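You operate a simulated robot arm through the tools that you are given. There is no shell and no other tool. Be economical: measure what you need, move in short steps, check, and stop when the job is done.

You run a simulated two-armed robot. Do the job below in one go: nothing can be reset, and whatever is moved stays where it is left.

TASK
Put the round tin on the open end of the box bench away on the top of the belt bench. Take the pear punnet and put it on the shelf under the box bench. Put the spares box marked "pulley" from the drying rack bars on the lower shelf of the crate bench and the spares box that says "springs" on the handle end of the blue trolley's deck. Put the blue cup in the floor of the rinse trough. Take the white block with the largest size on its label from the top of the drain bench and put it on the top of the belt bench. Switch the basin tap lever on. Any order will do. Set down upright: pear punnet.

The check looks at the end state, three seconds after you hand in, the way a careful person would. Anything else that was tipped, shoved, dropped, spilled or broken makes it a failure.

THE ROBOT
Two 7-joint arms with two-finger parallel grippers on one trunk, on a base that drives. Base frame: it is fixed to the floor where the robot stands at the start and does not move with it; the origin is under the middle of the robot, x ahead of it, y to its left, z up; the surface under the hand at the start is at about z = 86. Units: cm, rad, N and s.
The left shoulder is at the start at [11, 16.9, 146.1], the right one opposite. With the tool pointing down near the work surface each hand reaches from about 42 to 74 cm from the robot's upright axis, wherever it stands, measured 20 degrees to its own side. Places, roughly: basin tap lever [-790, 30, 90]; blue cup (7x7x7 cm) [-600, 50, 90]; floor of the rinse trough [-730, 40, 70]; handle end of the blue trolley's deck [-190, 320, 60]; lower shelf of the crate bench [-570, 280, 20]; pear punnet [75, -25, 100]; round tin [75, 0, 100]; shelf under the box bench [80, 10, 30]; spares box [-575, 50, 100]; top of the belt bench [-700, 360, 90]; white block [-650, 50, 100]. Payload 1.57 kg a hand.
The tool frame of a hand sits at the grasp point between the pads (the TCP): z along the fingers, y along the line on which they close. The tips reach 3 cm beyond it. The gripper opens to 8 cm. The fingers are 1.7 cm wide and 1.2 cm thick; the gripper's body (4 by 8.2 cm) begins 8 cm behind the TCP.
Orientation is that of the tool frame in the base frame, as a unit quaternion [x, y, z, w]. With the fingers straight down and closing along the base's y, the tool's x points along the base's -x, its y along +y and its z along -z.

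THE INTERFACE
- The arms move only by the tool jog_arm. It takes "left_rows", "right_rows" or both (then of equal length, played together; a hand with none holds still); each is a list of rows, each an object of numbers (a shift or turn left out is 0, a gripper value left out holds the last): "wx", "wy", "wz": the turn, a rotation vector about the base's x, y, z in rad; "dx", "dy", "dz": the shift along the base's x, y, z in mm; "grip": the finger opening in mm, from 0 to 80. In form: [{"wx": .., "wy": .., "wz": .., "dx": .., "dy": .., "dz": .., "grip": ..}, ...]. A call has 1 to 20 rows; each row is the pose to reach, as a shift and turn from the pose commanded when the call began. Rows are played at 5 a second. More than 5 cm and 0.15 rad between two rows, or a gripper value outside its range, and nothing of the call is played. Where a pose cannot be reached the arm comes as near as it can. A force on the tool above 40 N (or 10 N above the force at the start of the call, whichever is more), or a blocked arm, ends the call early, and 0.2 s more pass. The fingers move at their own pace (about 7.2 cm/s each) and stop on an object; they squeeze with about 27 N. The grip force told is the motor's: it shows also when the fingers shut on nothing. Time passes only in rows, and 0.2 s behind the last, so rows that repeat a pose let the fingers close. It gives the time, the measured TCP pose, the force on the tool (base axes), the opening and the grip force at its end, in the units of the frame above (readings bear some noise), with the torque about the TCP (base axes, N m) and any sound that the robot's microphone picked up, and new pictures: "show" is both (left out), scene, wrist or none (wrist: the cameras of the hands that moved).
- Cameras (640 x 400 px; columns grow to the right, rows downward): "scene" is now at [14.58, -0.57, 163.89]; the picture's right is [-0.09, -1.00, 0.00], its down [-0.80, 0.07, -0.59] and it looks along [0.59, -0.05, -0.81] (base axes); focal length 256 px, centre (320, 200). "left" rides on the left gripper at [7.2, 0.7, -12.2] in its tool frame; the picture's right is [-0.09, 1.00, 0.00], its down [-0.84, -0.08, -0.54] and it looks along [-0.54, -0.05, 0.84] (tool axes); focal length 238 px, centre (320, 200). "right" rides on the right gripper at [7.2, -0.7, -12.2] in its tool frame; the picture's right is [0.09, 1.00, 0.00], its down [-0.84, 0.08, -0.54] and it looks along [-0.54, 0.05, 0.84] (tool axes); focal length 238 px, centre (320, 200). There is no depth. A picture from a camera that has moved, and an enlarged one, comes with that camera's place and axes in the base frame and with its lens. The place of the scene camera against the robot may be out by one fixed shift of up to 1.2 cm in any direction.
- lift_body(by): slides the trunk up (or, below 0, down) by that many cm; the arms and the scene camera ride with it, the base frame stays. It gives what a move gives, with no picture.
- steer(legs): drives the robot by 1 to 6 legs, each [ahead, left, turn to the left] in cm, cm and rad, along the robot's own axes; the way and the turn of a leg run together, so that a leg with both is an arc; at most 150 cm and 3.142 rad a leg. The arms and the cameras ride along, it lands a little off, and it stops where it bumps. It gives what a move gives, and a new picture of the scene camera.
- pan_tilt(pan, tilt): turns the head with the scene camera to pan (to the left, within 1.501 rad either way) and tilt (down, from -0.506 to 1.204), counted from straight ahead of the robot. It gives what a move gives, and a new picture of the scene camera.
- zoom(camera, box): a new picture of the part [left, top, right, bottom] of that camera's present view, enlarged. The clock stands still meanwhile.
- close_job(): hands the job in; it is judged then, once.

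Work in short steps. Places have to be worked out from the pictures, the camera data and where the tool is seen: move nearer, look again, correct. Check each grasp and each placing, and mend what went wrong. You have 196 turns and 260 pictures in all, those below and enlarged ones among them. Open the grippers and draw the arms clear of the work before you hand the job in, unless the task says otherwise; then end with one line.

The tools are called after "Call:" by a JSON object that holds its "method" and its "body". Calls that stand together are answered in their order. jog_arm: Moves the arms, as the interface text tells. Its arguments: {"type":"object","properties":{"left_rows":{"type":"array","items":{"type":"object","properties":{"wx":{"type":"number"},"wy":{"type":"number"},"wz":{"type":"number"},"dx":{"type":"number"},"dy":{"type":"number"},"dz":{"type":"number"},"grip":{"type":"number"}}}},"right_rows":{"type":"array","items":{"type":"object","properties":{"wx":{"type":"number"},"wy":{"type":"number"},"wz":{"type":"number"},"dx":{"type":"number"},"dy":{"type":"number"},"dz":{"type":"number"},"grip":{"type":"number"}}}},"show":{"type":"string","enum":["both","scene","wrist","none"]}},"required":[]} The other tools are called the same way: lift_body (by) slides the trunk up or down; steer (legs) drives the base; pan_tilt (pan, tilt) turns the head that bears the scene camera; zoom (camera, box) takes an enlarged picture of a part of a camera's view; close_job () hands the job in.

At the start:

```text
time_s: 0.0
left_eef_pos: [65.88, 26.78, 120.47]
left_tool_rot: [0.0, 1.0, -0.001, 0.001]
left_ft_force: [-0.1, -1.1, 0.2]
left_ft_torque: [-0.01, 0.03, 0.01]
left_grip_width: 7.98
left_grip_force: 0.0
right_eef_pos: [67.35, -30.65, 120.38]
right_tool_rot: [0.0, 1.0, 0.0, 0.0]
right_ft_force: [-0.1, -0.1, 0.9]
right_ft_torque: [0.0, 0.0, 0.0]
right_grip_width: 8.0
right_grip_force: 0.0
trunk travel left (down, up): [-77.5, 11.5]
robot x, y, heading: [-0.34, 0.16, 0.002]
head pan, tilt: [-0.091, 0.935]
```

scene: 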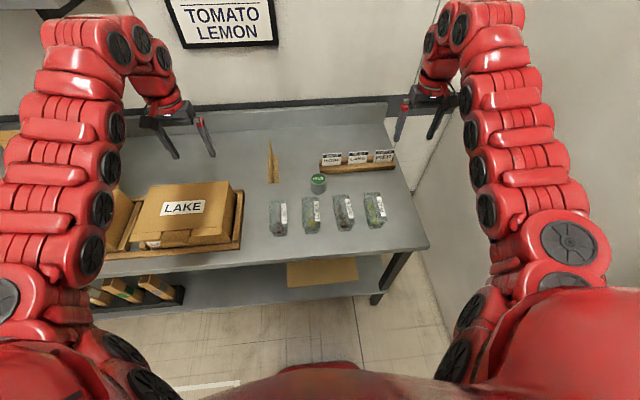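
right: 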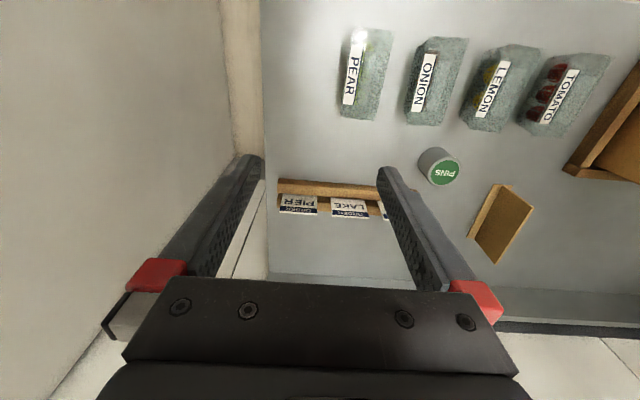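
left: 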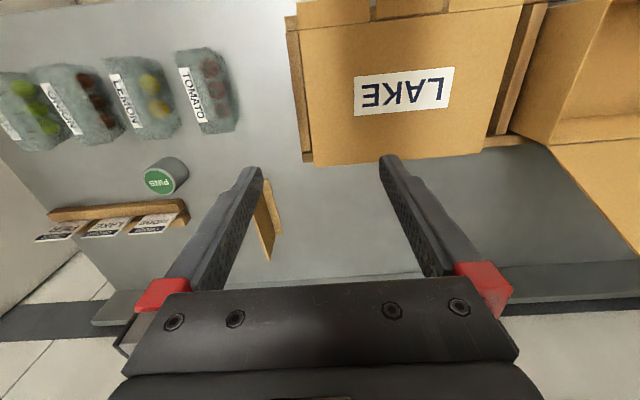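

I judge the pear punnet to be at about (63, -24) and the tin at about (76, -5). First I'll look closer at both, and at the shelf below.

Call:
{"method": "zoom", "body": {"camera": "scene", "box": [80, 130, 440, 355]}}

Call:
{"method": "zoom", "body": {"camera": "right", "box": [260, 10, 640, 250]}}

```text
1.78 times, centred on (260, 242) of scene
camera zoom: at [14.58, -0.57, 163.89], right [-0.09, -1.0, 0.0], down [-0.8, 0.07, -0.59], along [0.59, -0.05, -0.81], focal length 456 px, centre (427, 124)
```

zoom: 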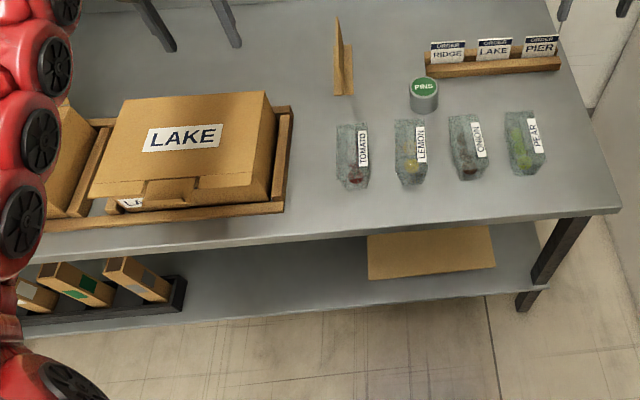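

```text
1.67 times, centred on (450, 130) of right
camera zoom: at [60.13, -31.17, 132.62], right [-0.09, 1.0, 0.0], down [0.84, 0.08, 0.54], along [0.54, 0.05, -0.84], focal length 397 px, centre (103, 317)
```

zoom: 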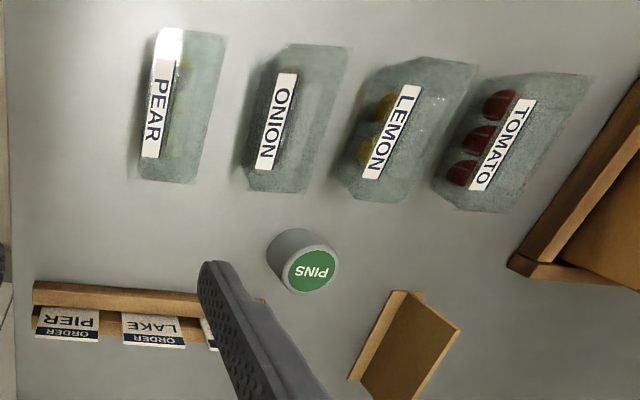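

The pear punnet is the one on the right end. I'll bring the right hand over it, tilted 0.6 rad forward so I can use the same tilt at the shelf, and look again.

Call:
{"method": "jog_arm", "body": {"right_rows": [{"dx": -20, "dy": 15, "dz": 0, "wy": -0.14}, {"dx": -40, "dy": 30, "dz": -20, "wy": -0.28}, {"dx": -60, "dy": 50, "dz": -40, "wy": -0.42}, {"dx": -80, "dy": 70, "dz": -60, "wy": -0.56}, {"dx": -80, "dy": 70, "dz": -100, "wy": -0.6}, {"dx": -80, "dy": 70, "dz": -120, "wy": -0.6}, {"dx": -80, "dy": 70, "dz": -120, "wy": -0.6}]}}

```text
time_s: 1.6
left_eef_pos: [65.71, 27.17, 120.23]
left_tool_rot: [-0.001, 1.0, -0.002, 0.0]
left_ft_force: [0.8, 0.9, 0.0]
left_ft_torque: [-0.14, 0.04, 0.0]
left_grip_width: 7.97
left_grip_force: 0.0
right_eef_pos: [59.28, -21.61, 107.29]
right_tool_rot: [-0.03, 0.963, -0.008, 0.269]
right_ft_force: [-8.1, -5.3, 8.5]
right_ft_torque: [0.46, -0.31, 0.25]
right_grip_width: 7.99
right_grip_force: 0.0
right hand out of reach, approached as far as the arm can: row 2, 3, 4, 5
trunk travel left (down, up): [-77.5, 11.5]
robot x, y, heading: [0.06, -0.13, -0.003]
head pan, tilt: [-0.091, 0.935]
camera scene: at [14.32, 0.01, 163.91], right [-0.09, -1.0, 0.0], down [-0.8, 0.07, -0.59], along [0.59, -0.06, -0.8], focal length 256 px, centre (320, 200)
camera right: at [46.9, -22.63, 114.06], right [-0.13, 0.99, -0.08], down [0.43, 0.13, 0.89], along [0.89, 0.08, -0.44], focal length 238 px, centre (320, 200)
```

scene: 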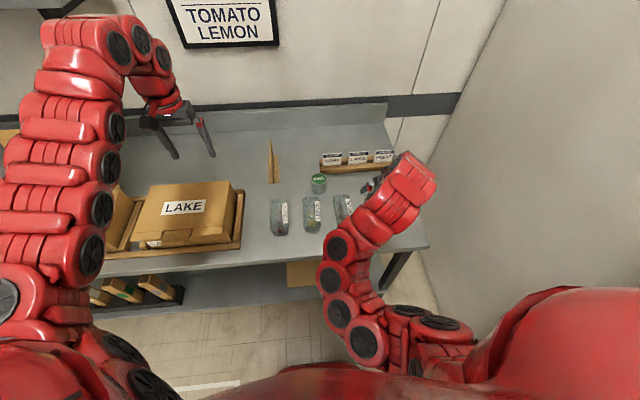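
right: 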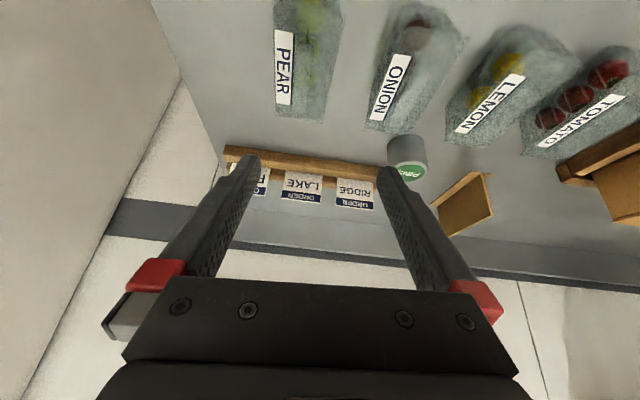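

The tilted pose is too close to the body to reach. I'll back the base 15 cm to give the arm room.

Call:
{"method": "steer", "body": {"legs": [[-15, 0, 0]]}}

```text
time_s: 3.0
left_eef_pos: [51.11, 26.66, 120.26]
left_tool_rot: [0.0, 1.0, 0.0, 0.0]
left_ft_force: [0.8, -0.4, 0.8]
left_ft_torque: [0.0, 0.02, 0.0]
left_grip_width: 8.0
left_grip_force: 0.1
right_eef_pos: [44.5, -23.2, 108.35]
right_tool_rot: [0.0, 0.955, 0.0, 0.295]
right_ft_force: [0.1, 0.7, 0.3]
right_ft_torque: [0.0, 0.0, 0.01]
right_grip_width: 7.99
right_grip_force: 0.1
trunk travel left (down, up): [-77.5, 11.5]
robot x, y, heading: [-14.84, -0.21, -0.006]
head pan, tilt: [-0.091, 0.935]
camera scene: at [-0.11, -0.61, 163.87], right [-0.09, -1.0, 0.0], down [-0.8, 0.07, -0.59], along [0.59, -0.05, -0.81], focal length 256 px, centre (320, 200)
```

scene: 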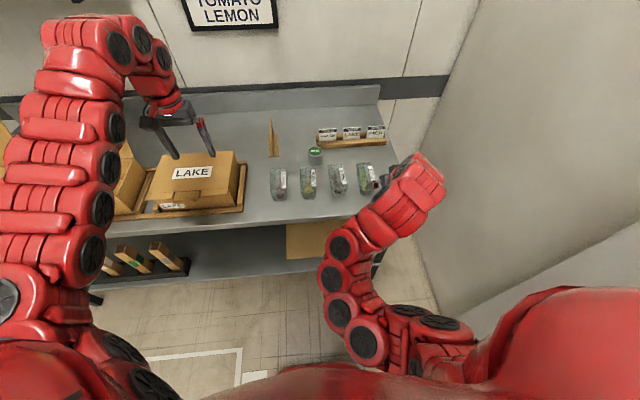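

Now I'll move the hand forward to just before the punnet, staying high.

Call:
{"method": "jog_arm", "body": {"right_rows": [{"dx": 40, "dz": 0}, {"dx": 80, "dz": 0}, {"dx": 110, "dz": -20}, {"dx": 130, "dz": -40}, {"dx": 130, "dz": -60}, {"dx": 130, "dz": -60}]}}

```text
time_s: 4.4
left_eef_pos: [51.07, 26.78, 120.39]
left_tool_rot: [0.0, 1.0, 0.0, 0.0]
left_ft_force: [0.1, 0.9, 0.3]
left_ft_torque: [0.0, 0.02, 0.01]
left_grip_width: 7.99
left_grip_force: 0.1
right_eef_pos: [57.27, -23.2, 102.39]
right_tool_rot: [0.0, 0.955, 0.0, 0.295]
right_ft_force: [-0.1, -0.2, 0.1]
right_ft_torque: [0.02, 0.05, -0.01]
right_grip_width: 7.99
right_grip_force: 0.0
trunk travel left (down, up): [-77.5, 11.5]
robot x, y, heading: [-14.92, -0.27, -0.001]
head pan, tilt: [-0.091, 0.935]
camera scene: at [-0.32, -0.57, 163.9], right [-0.09, -1.0, 0.0], down [-0.8, 0.07, -0.59], along [0.59, -0.05, -0.81], focal length 256 px, centre (320, 200)
camera right: at [44.49, -23.78, 108.47], right [-0.08, 1.0, -0.05], down [0.38, 0.08, 0.92], along [0.92, 0.05, -0.39], focal length 238 px, centre (320, 200)
```

scene: 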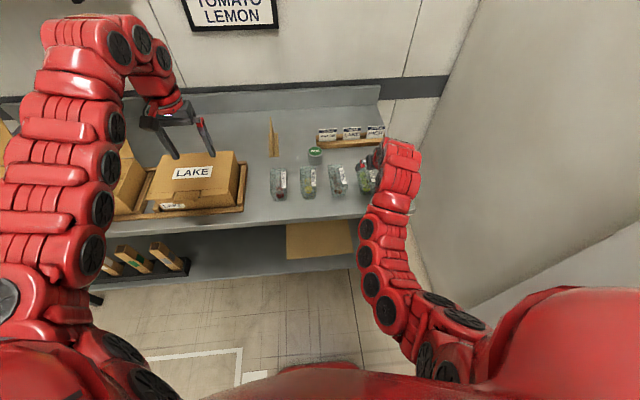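
right: 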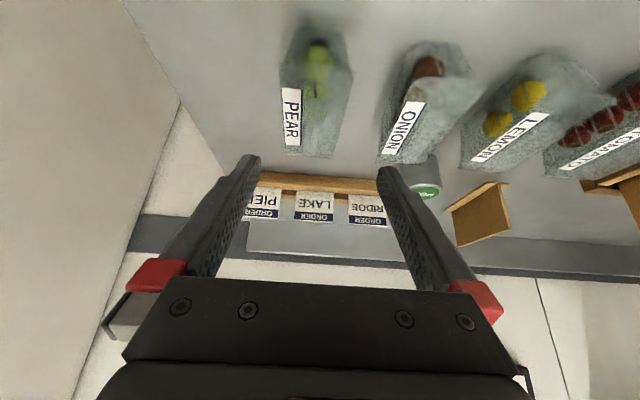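

Call:
{"method": "zoom", "body": {"camera": "right", "box": [240, 10, 440, 200]}}

```text
2.11 times, centred on (340, 105) of right
camera zoom: at [44.49, -23.78, 108.47], right [-0.08, 1.0, -0.05], down [0.38, 0.08, 0.92], along [0.92, 0.05, -0.39], focal length 502 px, centre (278, 400)
```

zoom: 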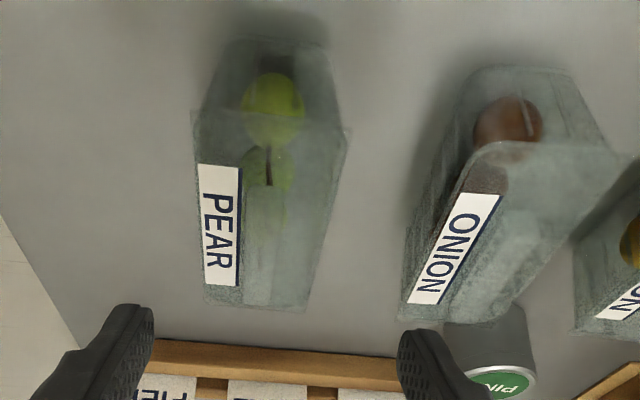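

The rim spans y -27 to -21 and x 58 to 70.5, with the top at about z 91.5. I'll slide down along the fingers to (64.3, -24.0, 89.3) and close.

Call:
{"method": "jog_arm", "body": {"right_rows": [{"dx": 20, "dy": -8, "dz": -30}, {"dx": 40, "dy": -8, "dz": -65}, {"dx": 58, "dy": -8, "dz": -105}, {"dx": 70, "dy": -8, "dz": -130}, {"dx": 70, "dy": -8, "dz": -130}], "show": "wrist"}}

Call:
{"method": "jog_arm", "body": {"right_rows": [{"grip": 40}, {"grip": 30}, {"grip": 30}, {"grip": 30}], "show": "wrist"}}

```text
time_s: 5.6
left_eef_pos: [51.08, 26.74, 120.3]
left_tool_rot: [0.0, 1.0, 0.0, 0.0]
left_ft_force: [-0.3, 0.6, -0.3]
left_ft_torque: [-0.01, 0.01, 0.02]
left_grip_width: 8.0
left_grip_force: 0.1
right_eef_pos: [64.22, -23.99, 89.47]
right_tool_rot: [0.0, 0.955, 0.0, 0.296]
right_ft_force: [0.0, 0.6, -0.7]
right_ft_torque: [0.01, -0.01, -0.01]
right_grip_width: 8.0
right_grip_force: 0.1
trunk travel left (down, up): [-77.5, 11.5]
robot x, y, heading: [-14.92, -0.25, 0.002]
head pan, tilt: [-0.091, 0.935]
camera right: at [51.42, -24.57, 95.52], right [-0.08, 1.0, -0.05], down [0.38, 0.08, 0.92], along [0.92, 0.05, -0.39], focal length 238 px, centre (320, 200)
```

right: 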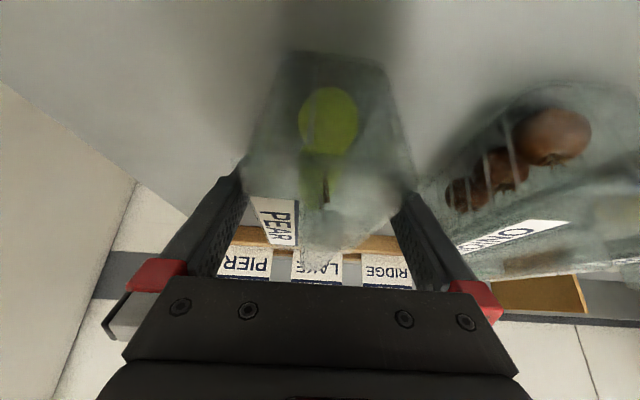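

```text
time_s: 6.6
left_eef_pos: [51.13, 26.59, 120.45]
left_tool_rot: [0.0, 1.0, -0.001, 0.0]
left_ft_force: [-0.5, -0.3, 0.2]
left_ft_torque: [-0.01, 0.0, -0.06]
left_grip_width: 7.99
left_grip_force: 0.1
right_eef_pos: [64.18, -24.01, 89.52]
right_tool_rot: [0.0, 0.955, 0.0, 0.296]
right_ft_force: [0.0, -1.4, -0.4]
right_ft_torque: [0.0, -0.05, 0.0]
right_grip_width: 5.91
right_grip_force: 27.3
trunk travel left (down, up): [-77.5, 11.5]
robot x, y, heading: [-14.95, 0.05, 0.002]
head pan, tilt: [-0.091, 0.935]
camera right: at [51.43, -24.58, 95.51], right [-0.08, 1.0, -0.05], down [0.38, 0.08, 0.92], along [0.92, 0.05, -0.39], focal length 238 px, centre (320, 200)
```

right: 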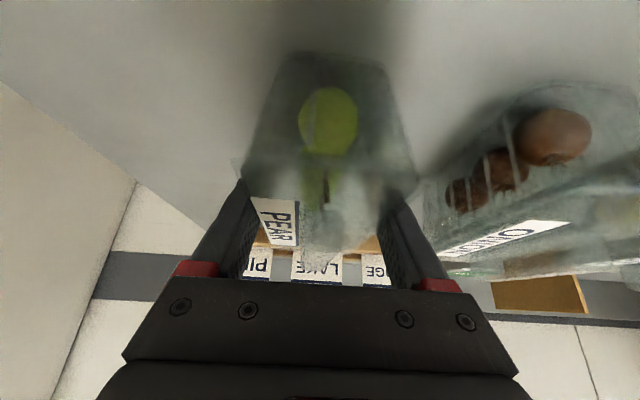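

The grip holds at 5.9 cm. I'll lift 10 cm and check.

Call:
{"method": "jog_arm", "body": {"right_rows": [{"dz": 15}, {"dz": 40}, {"dz": 70}, {"dz": 100}, {"dz": 100}]}}

```text
time_s: 7.8
left_eef_pos: [51.15, 26.6, 120.42]
left_tool_rot: [0.0, 1.0, 0.0, 0.0]
left_ft_force: [-0.4, 0.0, 0.1]
left_ft_torque: [0.01, -0.02, -0.02]
left_grip_width: 8.01
left_grip_force: 0.0
right_eef_pos: [64.4, -23.99, 99.29]
right_tool_rot: [0.0, 0.955, 0.001, 0.296]
right_ft_force: [0.5, 0.5, -1.0]
right_ft_torque: [-0.02, -0.02, -0.01]
right_grip_width: 5.92
right_grip_force: 27.0
trunk travel left (down, up): [-77.5, 11.5]
robot x, y, heading: [-15.06, 0.03, -0.003]
head pan, tilt: [-0.091, 0.935]
camera scene: at [-0.27, -0.59, 163.89], right [-0.09, -1.0, 0.0], down [-0.8, 0.07, -0.59], along [0.59, -0.05, -0.81], focal length 256 px, centre (320, 200)
camera right: at [51.59, -24.54, 105.46], right [-0.08, 1.0, -0.05], down [0.38, 0.08, 0.92], along [0.92, 0.05, -0.39], focal length 238 px, centre (320, 200)
```

scene: 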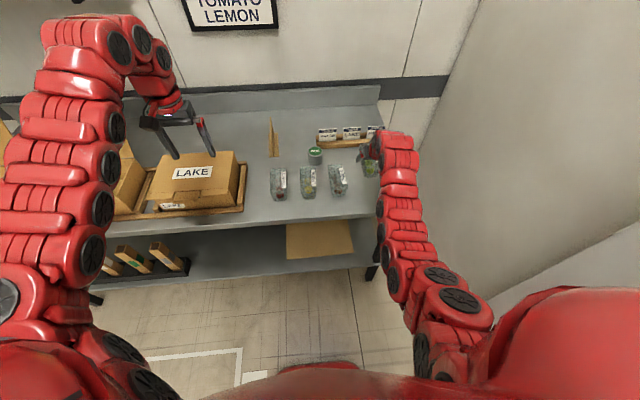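
right: 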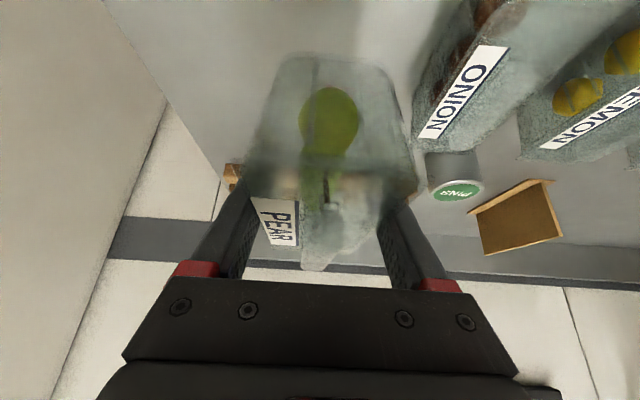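

The punnet is held well. I'll tuck the left hand to the side, then back off from the bench and shift left to face the bare part of the shelf.

Call:
{"method": "jog_arm", "body": {"left_rows": [{"dx": -40, "dy": 20}, {"dx": -80, "dy": 45}, {"dx": -120, "dy": 70}, {"dx": -160, "dy": 95}, {"dx": -200, "dy": 120}, {"dx": -240, "dy": 145}, {"dx": -280, "dy": 170}], "show": "none"}}

Call:
{"method": "steer", "body": {"legs": [[-38, 0, 0], [0, 52, 0]]}}

Call:
{"method": "lift_body", "body": {"by": -55}}

Call:
{"method": "pan_tilt", "body": {"pan": 0.0, "tilt": 0.6}}

```text
time_s: 9.4
left_eef_pos: [37.8, 46.66, 119.43]
left_tool_rot: [0.0, 1.0, -0.001, -0.001]
left_ft_force: [0.9, -0.1, 0.0]
left_ft_torque: [0.0, -0.01, 0.03]
left_grip_width: 8.03
left_grip_force: 0.1
left hand out of reach, approached as far as the arm can: row 1, 2, 3, 4, 5, 6, 7
right_eef_pos: [64.38, -24.04, 99.35]
right_tool_rot: [0.0, 0.955, 0.0, 0.296]
right_ft_force: [0.0, -0.3, -1.4]
right_ft_torque: [0.01, 0.03, 0.0]
right_grip_width: 5.94
right_grip_force: 26.9
trunk travel left (down, up): [-77.5, 11.5]
robot x, y, heading: [-15.15, -0.09, -0.001]
head pan, tilt: [-0.091, 0.935]
```

```text
time_s: 14.4
left_eef_pos: [-0.67, 98.8, 119.45]
left_tool_rot: [0.0, 1.0, -0.001, -0.002]
left_ft_force: [1.0, -0.1, 0.2]
left_ft_torque: [0.04, -0.02, 0.01]
left_grip_width: 8.03
left_grip_force: 0.0
right_eef_pos: [26.07, 28.15, 99.36]
right_tool_rot: [-0.001, 0.955, 0.001, 0.296]
right_ft_force: [0.2, -0.2, -0.7]
right_ft_torque: [0.0, -0.01, -0.01]
right_grip_width: 5.96
right_grip_force: 27.4
trunk travel left (down, up): [-77.5, 11.5]
robot x, y, heading: [-53.52, 51.99, -0.001]
head pan, tilt: [-0.091, 0.935]
camera scene: at [-38.66, 51.38, 163.89], right [-0.09, -1.0, 0.0], down [-0.8, 0.07, -0.59], along [0.59, -0.05, -0.81], focal length 256 px, centre (320, 200)
```

scene: 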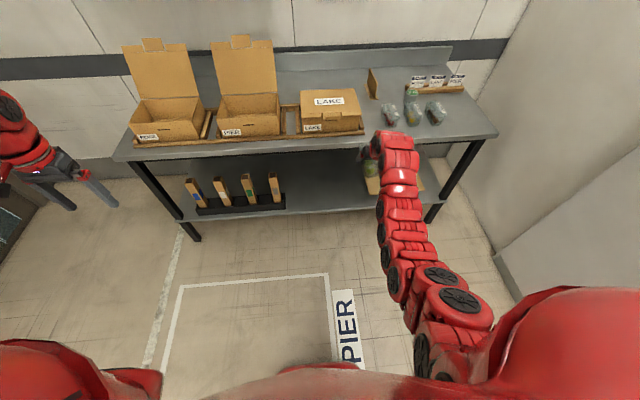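

```text
refused: -55 is not a number from -40 to 40
```

```text
time_s: 15.2
left_eef_pos: [-0.76, 98.76, 119.44]
left_tool_rot: [-0.001, 1.0, -0.001, 0.0]
left_ft_force: [0.0, 0.1, 0.4]
left_ft_torque: [0.0, 0.0, -0.02]
left_grip_width: 8.0
left_grip_force: 0.0
right_eef_pos: [26.15, 28.12, 99.43]
right_tool_rot: [-0.001, 0.955, 0.0, 0.295]
right_ft_force: [-0.5, -0.2, -0.3]
right_ft_torque: [-0.02, 0.01, 0.03]
right_grip_width: 5.93
right_grip_force: 27.2
trunk travel left (down, up): [-77.5, 11.5]
robot x, y, heading: [-53.16, 52.05, 0.004]
head pan, tilt: [0.0, 0.6]
camera scene: at [-37.15, 52.1, 166.62], right [0.0, -1.0, 0.0], down [-0.57, 0.0, -0.82], along [0.82, 0.0, -0.57], focal length 256 px, centre (320, 200)
```

scene: 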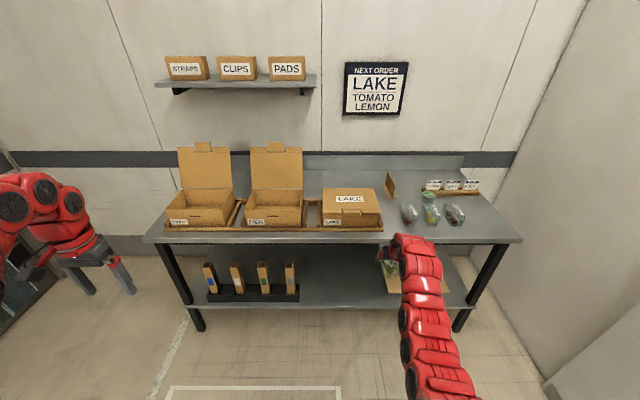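

The shelf looks bare between y of about 13 and 64, and its surface is somewhere around z 20–27. I'll lower the trunk in two goes while still clear of the bench (hand x 26, bench edge 47).

Call:
{"method": "lift_body", "body": {"by": -40}}

Call:
{"method": "lift_body", "body": {"by": -15}}

Call:
{"method": "pan_tilt", "body": {"pan": 0.0, "tilt": 0.4}}

```text
time_s: 19.1
left_eef_pos: [-0.67, 98.8, 79.33]
left_tool_rot: [-0.001, 1.0, 0.0, 0.0]
left_ft_force: [0.4, 0.3, 0.4]
left_ft_torque: [-0.06, 0.0, -0.05]
left_grip_width: 8.0
left_grip_force: 0.0
right_eef_pos: [26.12, 28.19, 59.51]
right_tool_rot: [-0.001, 0.955, 0.0, 0.295]
right_ft_force: [0.8, 0.6, -0.2]
right_ft_torque: [0.03, -0.03, 0.0]
right_grip_width: 5.91
right_grip_force: 27.5
trunk travel left (down, up): [-37.5, 51.5]
robot x, y, heading: [-53.31, 51.96, -0.004]
head pan, tilt: [0.0, 0.6]
```

```text
time_s: 20.8
left_eef_pos: [-0.67, 98.91, 64.23]
left_tool_rot: [-0.002, 1.0, -0.001, -0.001]
left_ft_force: [0.7, 0.1, -0.8]
left_ft_torque: [-0.01, 0.0, 0.0]
left_grip_width: 7.95
left_grip_force: 0.0
right_eef_pos: [26.09, 28.23, 44.43]
right_tool_rot: [-0.001, 0.955, 0.0, 0.296]
right_ft_force: [0.2, -0.5, -0.4]
right_ft_torque: [-0.01, -0.02, -0.01]
right_grip_width: 5.97
right_grip_force: 26.9
trunk travel left (down, up): [-22.5, 66.5]
robot x, y, heading: [-53.51, 52.04, -0.0]
head pan, tilt: [0.0, 0.6]
```

```text
time_s: 21.6
left_eef_pos: [-0.78, 98.74, 64.26]
left_tool_rot: [-0.002, 1.0, -0.001, 0.0]
left_ft_force: [0.1, 0.4, -0.9]
left_ft_torque: [-0.01, 0.02, -0.02]
left_grip_width: 8.01
left_grip_force: 0.1
right_eef_pos: [26.01, 28.06, 44.3]
right_tool_rot: [-0.002, 0.955, 0.001, 0.296]
right_ft_force: [-0.1, -0.8, -1.3]
right_ft_torque: [0.01, -0.01, 0.01]
right_grip_width: 5.94
right_grip_force: 27.4
trunk travel left (down, up): [-22.5, 66.5]
robot x, y, heading: [-53.26, 52.15, -0.0]
head pan, tilt: [0.0, 0.4]
camera scene: at [-36.74, 52.1, 113.45], right [0.0, -1.0, 0.0], down [-0.39, 0.0, -0.92], along [0.92, 0.0, -0.39], focal length 256 px, centre (320, 200)
```

scene: 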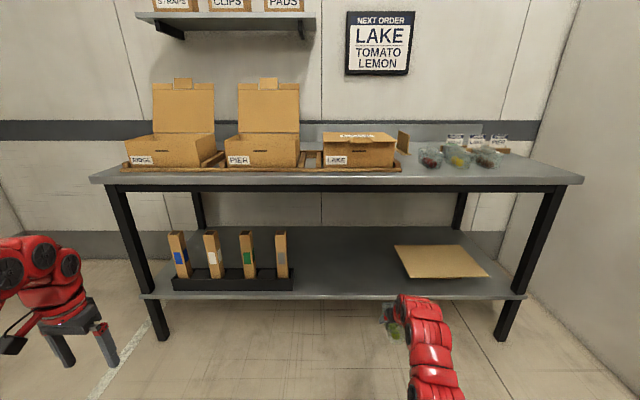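

Call:
{"method": "zoom", "body": {"camera": "scene", "box": [280, 220, 540, 340]}}

Call:
{"method": "zoom", "body": {"camera": "right", "box": [0, 0, 640, 400]}}

```text
2.46 times, centred on (410, 280) of scene
camera zoom: at [-36.74, 52.1, 113.45], right [0.0, -1.0, 0.0], down [-0.39, 0.0, -0.92], along [0.92, 0.0, -0.39], focal length 631 px, centre (98, 3)
```

zoom: 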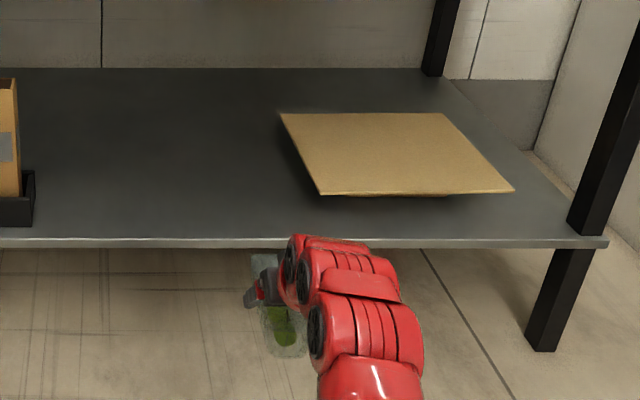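

```text
1.00 times, centred on (320, 200) of right (not enlarged: the box is as wide or as high as the picture)
camera zoom: at [13.25, 27.56, 50.44], right [-0.08, 1.0, -0.05], down [0.38, 0.08, 0.92], along [0.92, 0.05, -0.39], focal length 238 px, centre (320, 200)
```

zoom: 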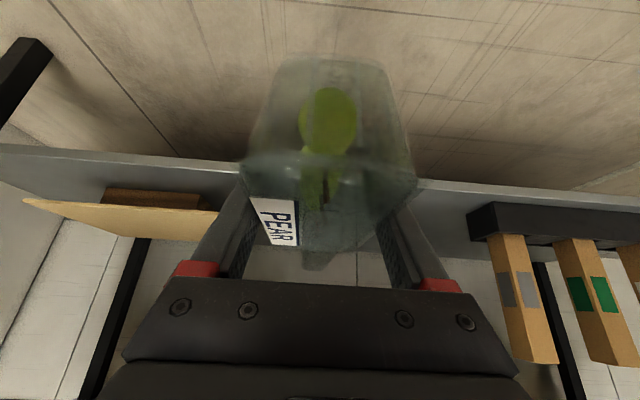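

Intersecting the two views puts the shelf surface at about z 31.5 and its front edge at about x 50. A lidded cardboard thing stands at the right, so I'll use the bare steel at y of about 28. I'll drive in with the punnet 9 cm above the shelf.

Call:
{"method": "steer", "body": {"legs": [[33, 0, 0]]}}

Call:
{"method": "zoom", "body": {"camera": "right", "box": [0, 0, 640, 400]}}

```text
time_s: 23.7
left_eef_pos: [32.79, 98.51, 64.33]
left_tool_rot: [0.001, 1.0, -0.002, -0.001]
left_ft_force: [0.1, 0.3, 0.2]
left_ft_torque: [-0.02, 0.02, 0.0]
left_grip_width: 7.99
left_grip_force: 0.0
right_eef_pos: [59.27, 27.84, 44.39]
right_tool_rot: [0.001, 0.955, -0.001, 0.296]
right_ft_force: [0.7, 0.5, -0.2]
right_ft_torque: [0.01, -0.01, 0.0]
right_grip_width: 5.96
right_grip_force: 27.1
trunk travel left (down, up): [-22.5, 66.5]
robot x, y, heading: [-19.78, 51.97, -0.001]
head pan, tilt: [0.0, 0.4]
camera scene: at [-3.4, 52.03, 113.44], right [0.0, -1.0, 0.0], down [-0.39, 0.0, -0.92], along [0.92, 0.0, -0.39], focal length 256 px, centre (320, 200)
```

scene: 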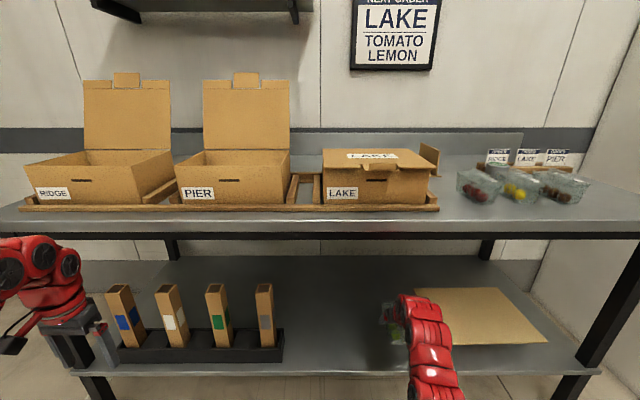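

```text
1.00 times, centred on (320, 200) of right (not enlarged: the box is as wide or as high as the picture)
camera zoom: at [46.45, 27.27, 50.41], right [-0.07, 1.0, -0.05], down [0.39, 0.08, 0.92], along [0.92, 0.05, -0.39], focal length 238 px, centre (320, 200)
```

zoom: 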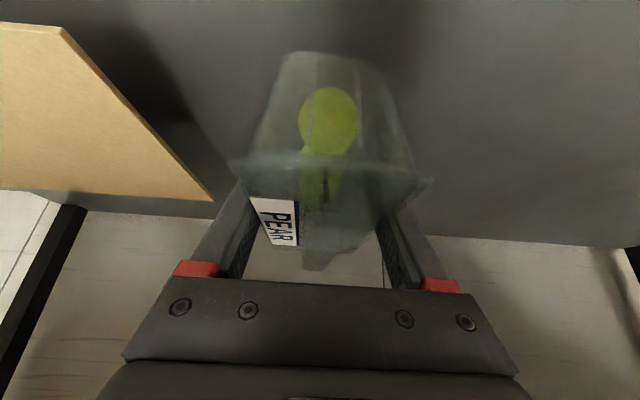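

The way is clear. I'll reach 3.5 cm further and come down gently, watching the force.

Call:
{"method": "jog_arm", "body": {"right_rows": [{"dx": 20, "dz": -20}, {"dx": 35, "dz": -50}, {"dx": 35, "dz": -75}, {"dx": 35, "dz": -82}, {"dx": 35, "dz": -86}, {"dx": 35, "dz": -90}, {"dx": 35, "dz": -93}], "show": "wrist"}}

```text
time_s: 25.3
left_eef_pos: [32.91, 98.53, 64.34]
left_tool_rot: [0.001, 1.0, -0.001, 0.0]
left_ft_force: [-0.2, -0.9, -0.4]
left_ft_torque: [0.01, 0.0, 0.0]
left_grip_width: 8.03
left_grip_force: 0.0
right_eef_pos: [62.26, 27.73, 35.48]
right_tool_rot: [0.001, 0.955, 0.0, 0.295]
right_ft_force: [0.9, 0.0, -0.9]
right_ft_torque: [0.03, 0.03, 0.03]
right_grip_width: 5.95
right_grip_force: 26.0
right hand out of reach, approached as far as the arm can: row 5, 6, 7
trunk travel left (down, up): [-22.5, 66.5]
robot x, y, heading: [-19.97, 52.17, -0.001]
head pan, tilt: [0.0, 0.4]
camera right: at [49.5, 27.14, 41.57], right [-0.07, 1.0, -0.05], down [0.38, 0.08, 0.92], along [0.92, 0.05, -0.39], focal length 238 px, centre (320, 200)
```

right: 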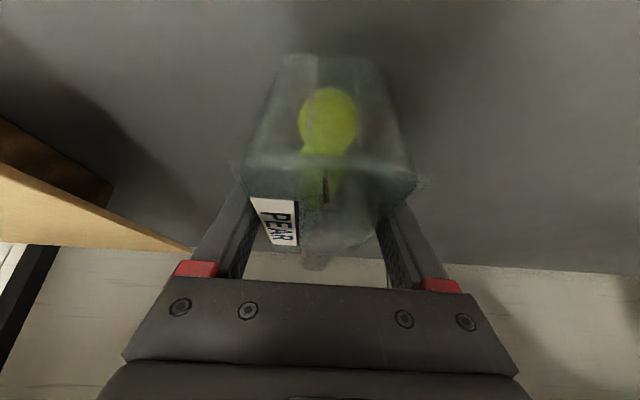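

No contact yet, and the arm is at its reach limit. I'll raise the hand 3 cm and lower the trunk 4 cm to regain downward range.

Call:
{"method": "jog_arm", "body": {"right_rows": [{"dx": -5, "dz": 20}, {"dx": -5, "dz": 40}], "show": "none"}}

Call:
{"method": "lift_body", "body": {"by": -5}}

Call:
{"method": "jog_arm", "body": {"right_rows": [{"dz": 5}, {"dz": 2}, {"dz": -1}, {"dz": -4}, {"dz": -7}, {"dz": -10}, {"dz": -13}, {"dz": -16}, {"dz": -19}, {"dz": -22}], "show": "none"}}

```text
time_s: 25.9
left_eef_pos: [32.81, 98.52, 64.29]
left_tool_rot: [0.002, 1.0, -0.001, -0.001]
left_ft_force: [0.2, 0.7, 0.2]
left_ft_torque: [-0.02, -0.02, 0.01]
left_grip_width: 8.02
left_grip_force: 0.1
right_eef_pos: [61.78, 27.77, 39.66]
right_tool_rot: [0.002, 0.955, 0.0, 0.296]
right_ft_force: [0.3, 0.2, -1.7]
right_ft_torque: [-0.01, -0.03, 0.0]
right_grip_width: 5.95
right_grip_force: 27.6
trunk travel left (down, up): [-22.5, 66.5]
robot x, y, heading: [-20.16, 51.86, 0.007]
head pan, tilt: [0.0, 0.4]
```

```text
time_s: 26.9
left_eef_pos: [32.8, 98.49, 59.35]
left_tool_rot: [0.001, 1.0, -0.001, -0.001]
left_ft_force: [1.2, -0.2, 0.2]
left_ft_torque: [-0.02, 0.0, -0.01]
left_grip_width: 8.0
left_grip_force: 0.1
right_eef_pos: [61.71, 27.74, 34.59]
right_tool_rot: [0.0, 0.955, 0.0, 0.296]
right_ft_force: [0.0, -0.2, -0.2]
right_ft_torque: [-0.02, 0.0, 0.0]
right_grip_width: 5.93
right_grip_force: 27.4
trunk travel left (down, up): [-17.5, 71.5]
robot x, y, heading: [-20.1, 52.12, -0.004]
head pan, tilt: [0.0, 0.4]
```

```text
time_s: 29.1
left_eef_pos: [32.7, 98.61, 59.51]
left_tool_rot: [0.0, 1.0, -0.001, 0.0]
left_ft_force: [-1.0, 0.0, 0.7]
left_ft_torque: [0.0, -0.01, 0.0]
left_grip_width: 8.01
left_grip_force: 0.0
right_eef_pos: [61.96, 27.77, 32.9]
right_tool_rot: [0.002, 0.954, -0.002, 0.3]
right_ft_force: [-2.7, 0.2, 26.4]
right_ft_torque: [0.25, 0.8, 0.04]
right_grip_width: 5.94
right_grip_force: 26.8
trunk travel left (down, up): [-17.5, 71.5]
robot x, y, heading: [-20.22, 51.9, 0.004]
head pan, tilt: [0.0, 0.4]
```

It touched down at z of about 33, with 26 N pressing. I'll ease up 4 mm, open, and draw the hand back along the fingers.

Call:
{"method": "jog_arm", "body": {"right_rows": [{"dz": 4}, {"dz": 6}, {"dz": 6, "grip": 70}, {"dz": 6, "grip": 80}, {"dz": 6, "grip": 80}], "show": "wrist"}}

```text
time_s: 30.3
left_eef_pos: [32.71, 98.55, 59.41]
left_tool_rot: [0.002, 1.0, -0.001, -0.001]
left_ft_force: [-0.3, 0.9, 0.8]
left_ft_torque: [-0.02, 0.01, -0.01]
left_grip_width: 7.99
left_grip_force: 0.1
right_eef_pos: [61.74, 27.93, 33.04]
right_tool_rot: [0.001, 0.956, -0.001, 0.294]
right_ft_force: [-3.6, 0.9, 4.8]
right_ft_torque: [-0.17, 0.12, -0.13]
right_grip_width: 7.98
right_grip_force: 0.1
trunk travel left (down, up): [-17.5, 71.5]
robot x, y, heading: [-19.94, 52.28, -0.003]
head pan, tilt: [0.0, 0.4]
camera right: at [48.91, 27.31, 39.04], right [-0.08, 1.0, -0.05], down [0.39, 0.08, 0.92], along [0.92, 0.05, -0.39], focal length 238 px, centre (320, 200)
```

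right: 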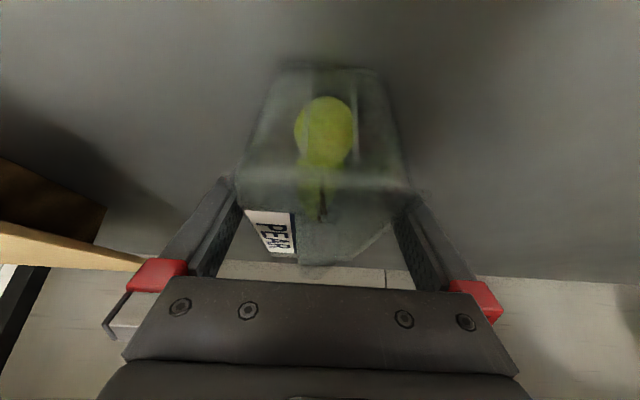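

Call:
{"method": "jog_arm", "body": {"right_rows": [{"dx": -8, "dz": 20}, {"dx": -25, "dz": 45}, {"dx": -45, "dz": 75}, {"dx": -60, "dz": 90}, {"dx": -60, "dz": 90}], "show": "wrist"}}

```text
time_s: 31.5
left_eef_pos: [32.81, 98.56, 59.34]
left_tool_rot: [0.0, 1.0, -0.001, -0.002]
left_ft_force: [0.1, 1.3, 0.4]
left_ft_torque: [-0.01, 0.02, 0.0]
left_grip_width: 7.99
left_grip_force: 0.2
right_eef_pos: [55.72, 27.66, 42.01]
right_tool_rot: [0.001, 0.955, 0.0, 0.296]
right_ft_force: [-0.4, -0.1, -0.9]
right_ft_torque: [-0.03, -0.01, -0.02]
right_grip_width: 8.01
right_grip_force: 0.0
trunk travel left (down, up): [-17.5, 71.5]
robot x, y, heading: [-19.95, 52.05, 0.001]
head pan, tilt: [0.0, 0.4]
camera right: at [42.95, 27.13, 48.05], right [-0.07, 1.0, -0.05], down [0.38, 0.08, 0.92], along [0.92, 0.05, -0.39], focal length 238 px, centre (320, 200)
```

right: 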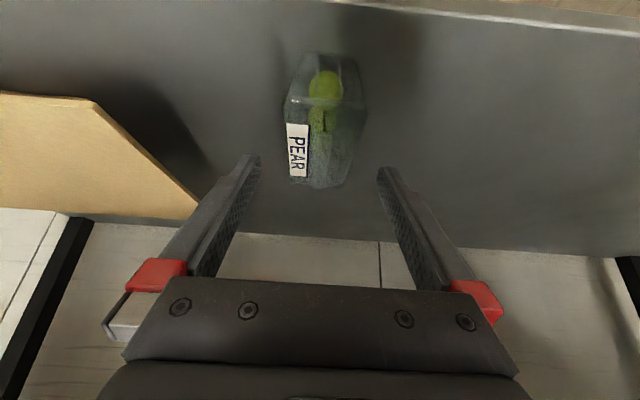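

The punnet stands upright on the shelf, well in from the edge. I'll back out and raise the trunk again.

Call:
{"method": "steer", "body": {"legs": [[-33, 0, 0]]}}

Call:
{"method": "lift_body", "body": {"by": 40}}

Call:
{"method": "lift_body", "body": {"by": 20}}

Call:
{"method": "steer", "body": {"legs": [[0, -33, 0], [43, 0, 0]]}}

Call:
{"method": "zoom", "body": {"camera": "right", "box": [0, 0, 640, 400]}}

```text
time_s: 33.6
left_eef_pos: [-0.37, 98.74, 59.42]
left_tool_rot: [0.0, 1.0, -0.002, -0.001]
left_ft_force: [-0.4, -0.5, -0.3]
left_ft_torque: [-0.01, 0.01, -0.01]
left_grip_width: 8.01
left_grip_force: 0.1
right_eef_pos: [22.79, 28.04, 42.1]
right_tool_rot: [-0.001, 0.955, 0.0, 0.296]
right_ft_force: [-0.4, 0.3, -0.1]
right_ft_torque: [0.02, 0.0, -0.05]
right_grip_width: 8.0
right_grip_force: 0.0
trunk travel left (down, up): [-17.5, 71.5]
robot x, y, heading: [-53.0, 52.17, 0.001]
head pan, tilt: [0.0, 0.4]
camera scene: at [-36.48, 52.11, 108.46], right [0.0, -1.0, 0.0], down [-0.39, 0.0, -0.92], along [0.92, 0.0, -0.39], focal length 256 px, centre (320, 200)
```

scene: 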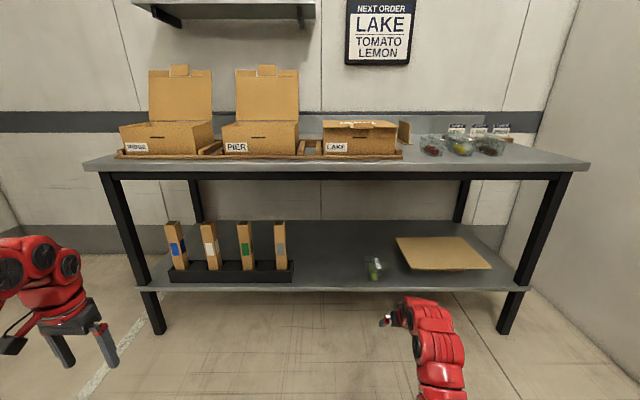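

```text
time_s: 37.5
left_eef_pos: [-0.25, 98.8, 99.38]
left_tool_rot: [0.0, 1.0, -0.001, -0.001]
left_ft_force: [0.0, 0.1, 0.2]
left_ft_torque: [0.02, -0.03, 0.03]
left_grip_width: 8.02
left_grip_force: 0.1
right_eef_pos: [22.88, 28.04, 82.06]
right_tool_rot: [0.0, 0.955, -0.001, 0.296]
right_ft_force: [-0.1, 1.0, -0.4]
right_ft_torque: [-0.04, 0.02, 0.02]
right_grip_width: 8.03
right_grip_force: 0.0
trunk travel left (down, up): [-57.5, 31.5]
robot x, y, heading: [-52.57, 51.59, 0.001]
head pan, tilt: [0.0, 0.4]
```

```text
time_s: 39.6
left_eef_pos: [-0.29, 98.66, 119.39]
left_tool_rot: [0.0, 1.0, -0.001, -0.001]
left_ft_force: [-0.3, 0.9, -0.4]
left_ft_torque: [0.01, 0.01, 0.01]
left_grip_width: 7.99
left_grip_force: 0.1
right_eef_pos: [22.97, 27.94, 101.95]
right_tool_rot: [0.0, 0.955, 0.0, 0.296]
right_ft_force: [0.6, 0.9, 0.0]
right_ft_torque: [-0.01, 0.01, 0.03]
right_grip_width: 8.01
right_grip_force: 0.1
trunk travel left (down, up): [-77.5, 11.5]
robot x, y, heading: [-53.24, 52.03, -0.001]
head pan, tilt: [0.0, 0.4]
```

```text
time_s: 44.0
left_eef_pos: [42.34, 65.53, 119.35]
left_tool_rot: [-0.001, 1.0, -0.001, -0.001]
left_ft_force: [0.1, 0.0, -0.1]
left_ft_torque: [0.02, 0.04, 0.01]
left_grip_width: 7.99
left_grip_force: 0.1
right_eef_pos: [65.53, -5.18, 102.12]
right_tool_rot: [-0.001, 0.955, 0.001, 0.295]
right_ft_force: [-0.6, -0.2, 0.4]
right_ft_torque: [-0.04, -0.02, 0.01]
right_grip_width: 7.99
right_grip_force: 0.0
trunk travel left (down, up): [-77.5, 11.5]
robot x, y, heading: [-10.1, 18.68, 0.004]
head pan, tilt: [0.0, 0.4]
camera scene: at [6.14, 18.81, 168.46], right [0.0, -1.0, 0.0], down [-0.39, 0.0, -0.92], along [0.92, 0.0, -0.39], focal length 256 px, centre (320, 200)
```

scene: 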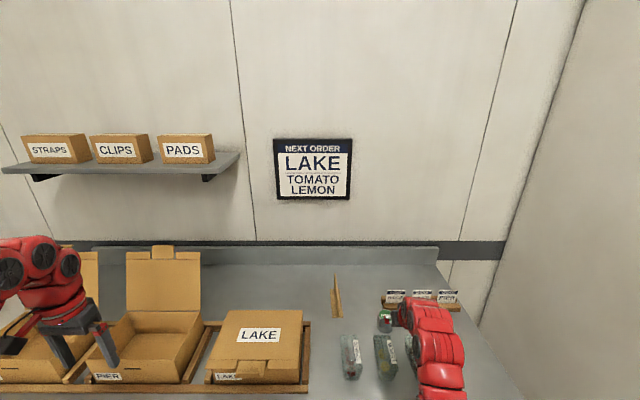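

```text
1.00 times, centred on (320, 200) of right (not enlarged: the box is as wide or as high as the picture)
camera zoom: at [52.67, -5.92, 108.06], right [-0.08, 1.0, -0.05], down [0.38, 0.08, 0.92], along [0.92, 0.05, -0.39], focal length 238 px, centre (320, 200)
```

zoom: 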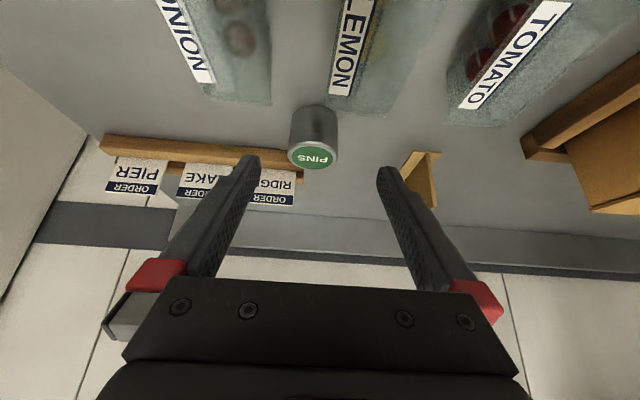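

The tin is about 6 cm across and 5 cm high, with its centre near (78.2, -5.6). I'll drive 9 cm forward and then descend on it.

Call:
{"method": "steer", "body": {"legs": [[9, 0, 0]]}}

Call:
{"method": "zoom", "body": {"camera": "right", "box": [160, 0, 480, 200]}}

```text
time_s: 45.2
left_eef_pos: [51.25, 65.53, 119.37]
left_tool_rot: [-0.001, 1.0, -0.001, -0.001]
left_ft_force: [0.5, 0.5, 0.1]
left_ft_torque: [0.01, 0.01, 0.0]
left_grip_width: 8.0
left_grip_force: 0.1
right_eef_pos: [74.49, -5.26, 101.93]
right_tool_rot: [-0.002, 0.955, 0.001, 0.296]
right_ft_force: [-0.5, -0.1, -0.6]
right_ft_torque: [0.0, 0.0, 0.01]
right_grip_width: 7.98
right_grip_force: 0.1
trunk travel left (down, up): [-77.5, 11.5]
robot x, y, heading: [-1.3, 18.68, 0.004]
head pan, tilt: [0.0, 0.4]
camera scene: at [15.16, 18.84, 168.47], right [0.0, -1.0, 0.0], down [-0.39, 0.0, -0.92], along [0.92, 0.0, -0.39], focal length 256 px, centre (320, 200)
```

scene: 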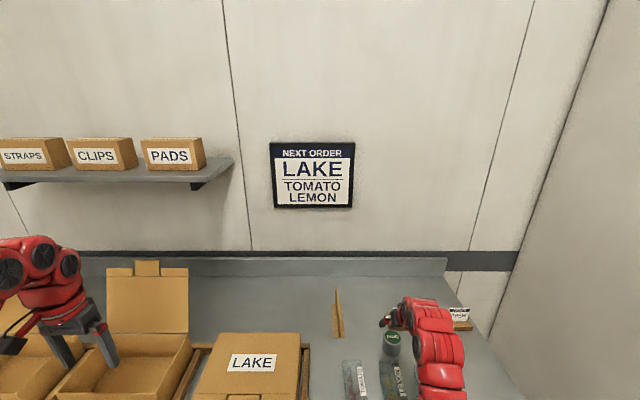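

```text
2.00 times, centred on (320, 100) of right
camera zoom: at [61.7, -5.87, 108.06], right [-0.08, 1.0, -0.05], down [0.38, 0.08, 0.92], along [0.92, 0.05, -0.39], focal length 477 px, centre (320, 400)
```

zoom: 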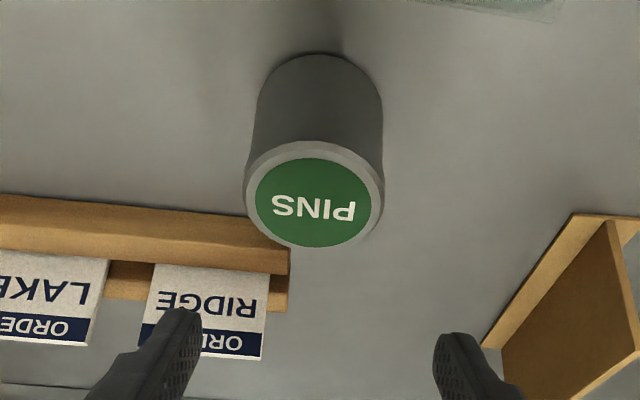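

Call:
{"method": "jog_arm", "body": {"right_rows": [{"dx": 10, "dy": -5, "dz": -30}, {"dx": 20, "dy": -5, "dz": -70}, {"dx": 32, "dy": -5, "dz": -105}, {"dx": 38, "dy": -5, "dz": -122}, {"dx": 38, "dy": -5, "dz": -122}], "show": "wrist"}}

```text
time_s: 46.4
left_eef_pos: [51.26, 65.65, 119.43]
left_tool_rot: [-0.001, 1.0, -0.001, -0.001]
left_ft_force: [-0.3, -0.3, 0.6]
left_ft_torque: [-0.02, 0.02, 0.01]
left_grip_width: 8.0
left_grip_force: 0.0
right_eef_pos: [78.3, -5.78, 89.77]
right_tool_rot: [0.0, 0.955, -0.001, 0.296]
right_ft_force: [-0.6, -0.4, 0.3]
right_ft_torque: [0.02, -0.01, 0.03]
right_grip_width: 7.99
right_grip_force: 0.0
trunk travel left (down, up): [-77.5, 11.5]
robot x, y, heading: [-1.36, 18.78, 0.002]
head pan, tilt: [0.0, 0.4]
camera right: at [65.59, -6.44, 95.81], right [-0.08, 1.0, -0.05], down [0.38, 0.08, 0.92], along [0.92, 0.05, -0.39], focal length 238 px, centre (320, 200)
```

right: 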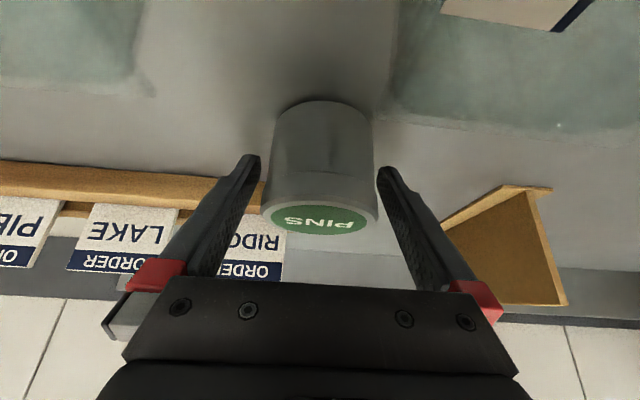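

The tin sits centred between the fingers, so I'll close and lift.

Call:
{"method": "jog_arm", "body": {"right_rows": [{"grip": 50}, {"grip": 45}, {"grip": 45}, {"grip": 45}], "show": "none"}}

Call:
{"method": "jog_arm", "body": {"right_rows": [{"dz": 20}, {"dz": 50}, {"dz": 90}, {"dz": 130}, {"dz": 130}], "show": "wrist"}}

```text
time_s: 47.4
left_eef_pos: [51.36, 65.51, 119.32]
left_tool_rot: [-0.001, 1.0, -0.002, -0.001]
left_ft_force: [-0.2, -0.6, -0.2]
left_ft_torque: [-0.01, 0.0, 0.01]
left_grip_width: 8.01
left_grip_force: 0.1
right_eef_pos: [78.31, -5.75, 89.78]
right_tool_rot: [-0.001, 0.955, 0.001, 0.296]
right_ft_force: [-1.0, 0.0, 0.4]
right_ft_torque: [0.03, 0.0, 0.01]
right_grip_width: 6.37
right_grip_force: 27.2
trunk travel left (down, up): [-77.5, 11.5]
robot x, y, heading: [-1.25, 18.78, 0.003]
head pan, tilt: [0.0, 0.4]
```

```text
time_s: 48.6
left_eef_pos: [51.2, 65.54, 119.31]
left_tool_rot: [-0.001, 1.0, -0.001, -0.001]
left_ft_force: [0.3, -0.4, 0.1]
left_ft_torque: [0.02, 0.01, 0.0]
left_grip_width: 7.99
left_grip_force: 0.1
right_eef_pos: [78.32, -5.81, 102.77]
right_tool_rot: [-0.001, 0.956, 0.001, 0.294]
right_ft_force: [-0.5, 0.5, -1.9]
right_ft_torque: [-0.01, -0.04, 0.0]
right_grip_width: 6.34
right_grip_force: 27.0
trunk travel left (down, up): [-77.5, 11.5]
robot x, y, heading: [-1.37, 18.35, 0.005]
head pan, tilt: [0.0, 0.4]
camera right: at [65.59, -6.41, 108.79], right [-0.08, 1.0, -0.05], down [0.39, 0.08, 0.92], along [0.92, 0.05, -0.39], focal length 238 px, centre (320, 200)
```

right: 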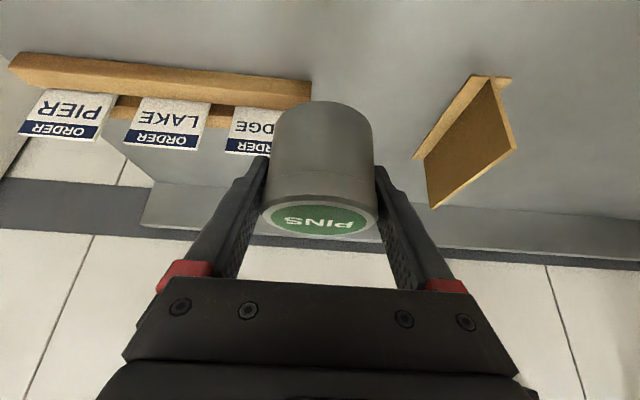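

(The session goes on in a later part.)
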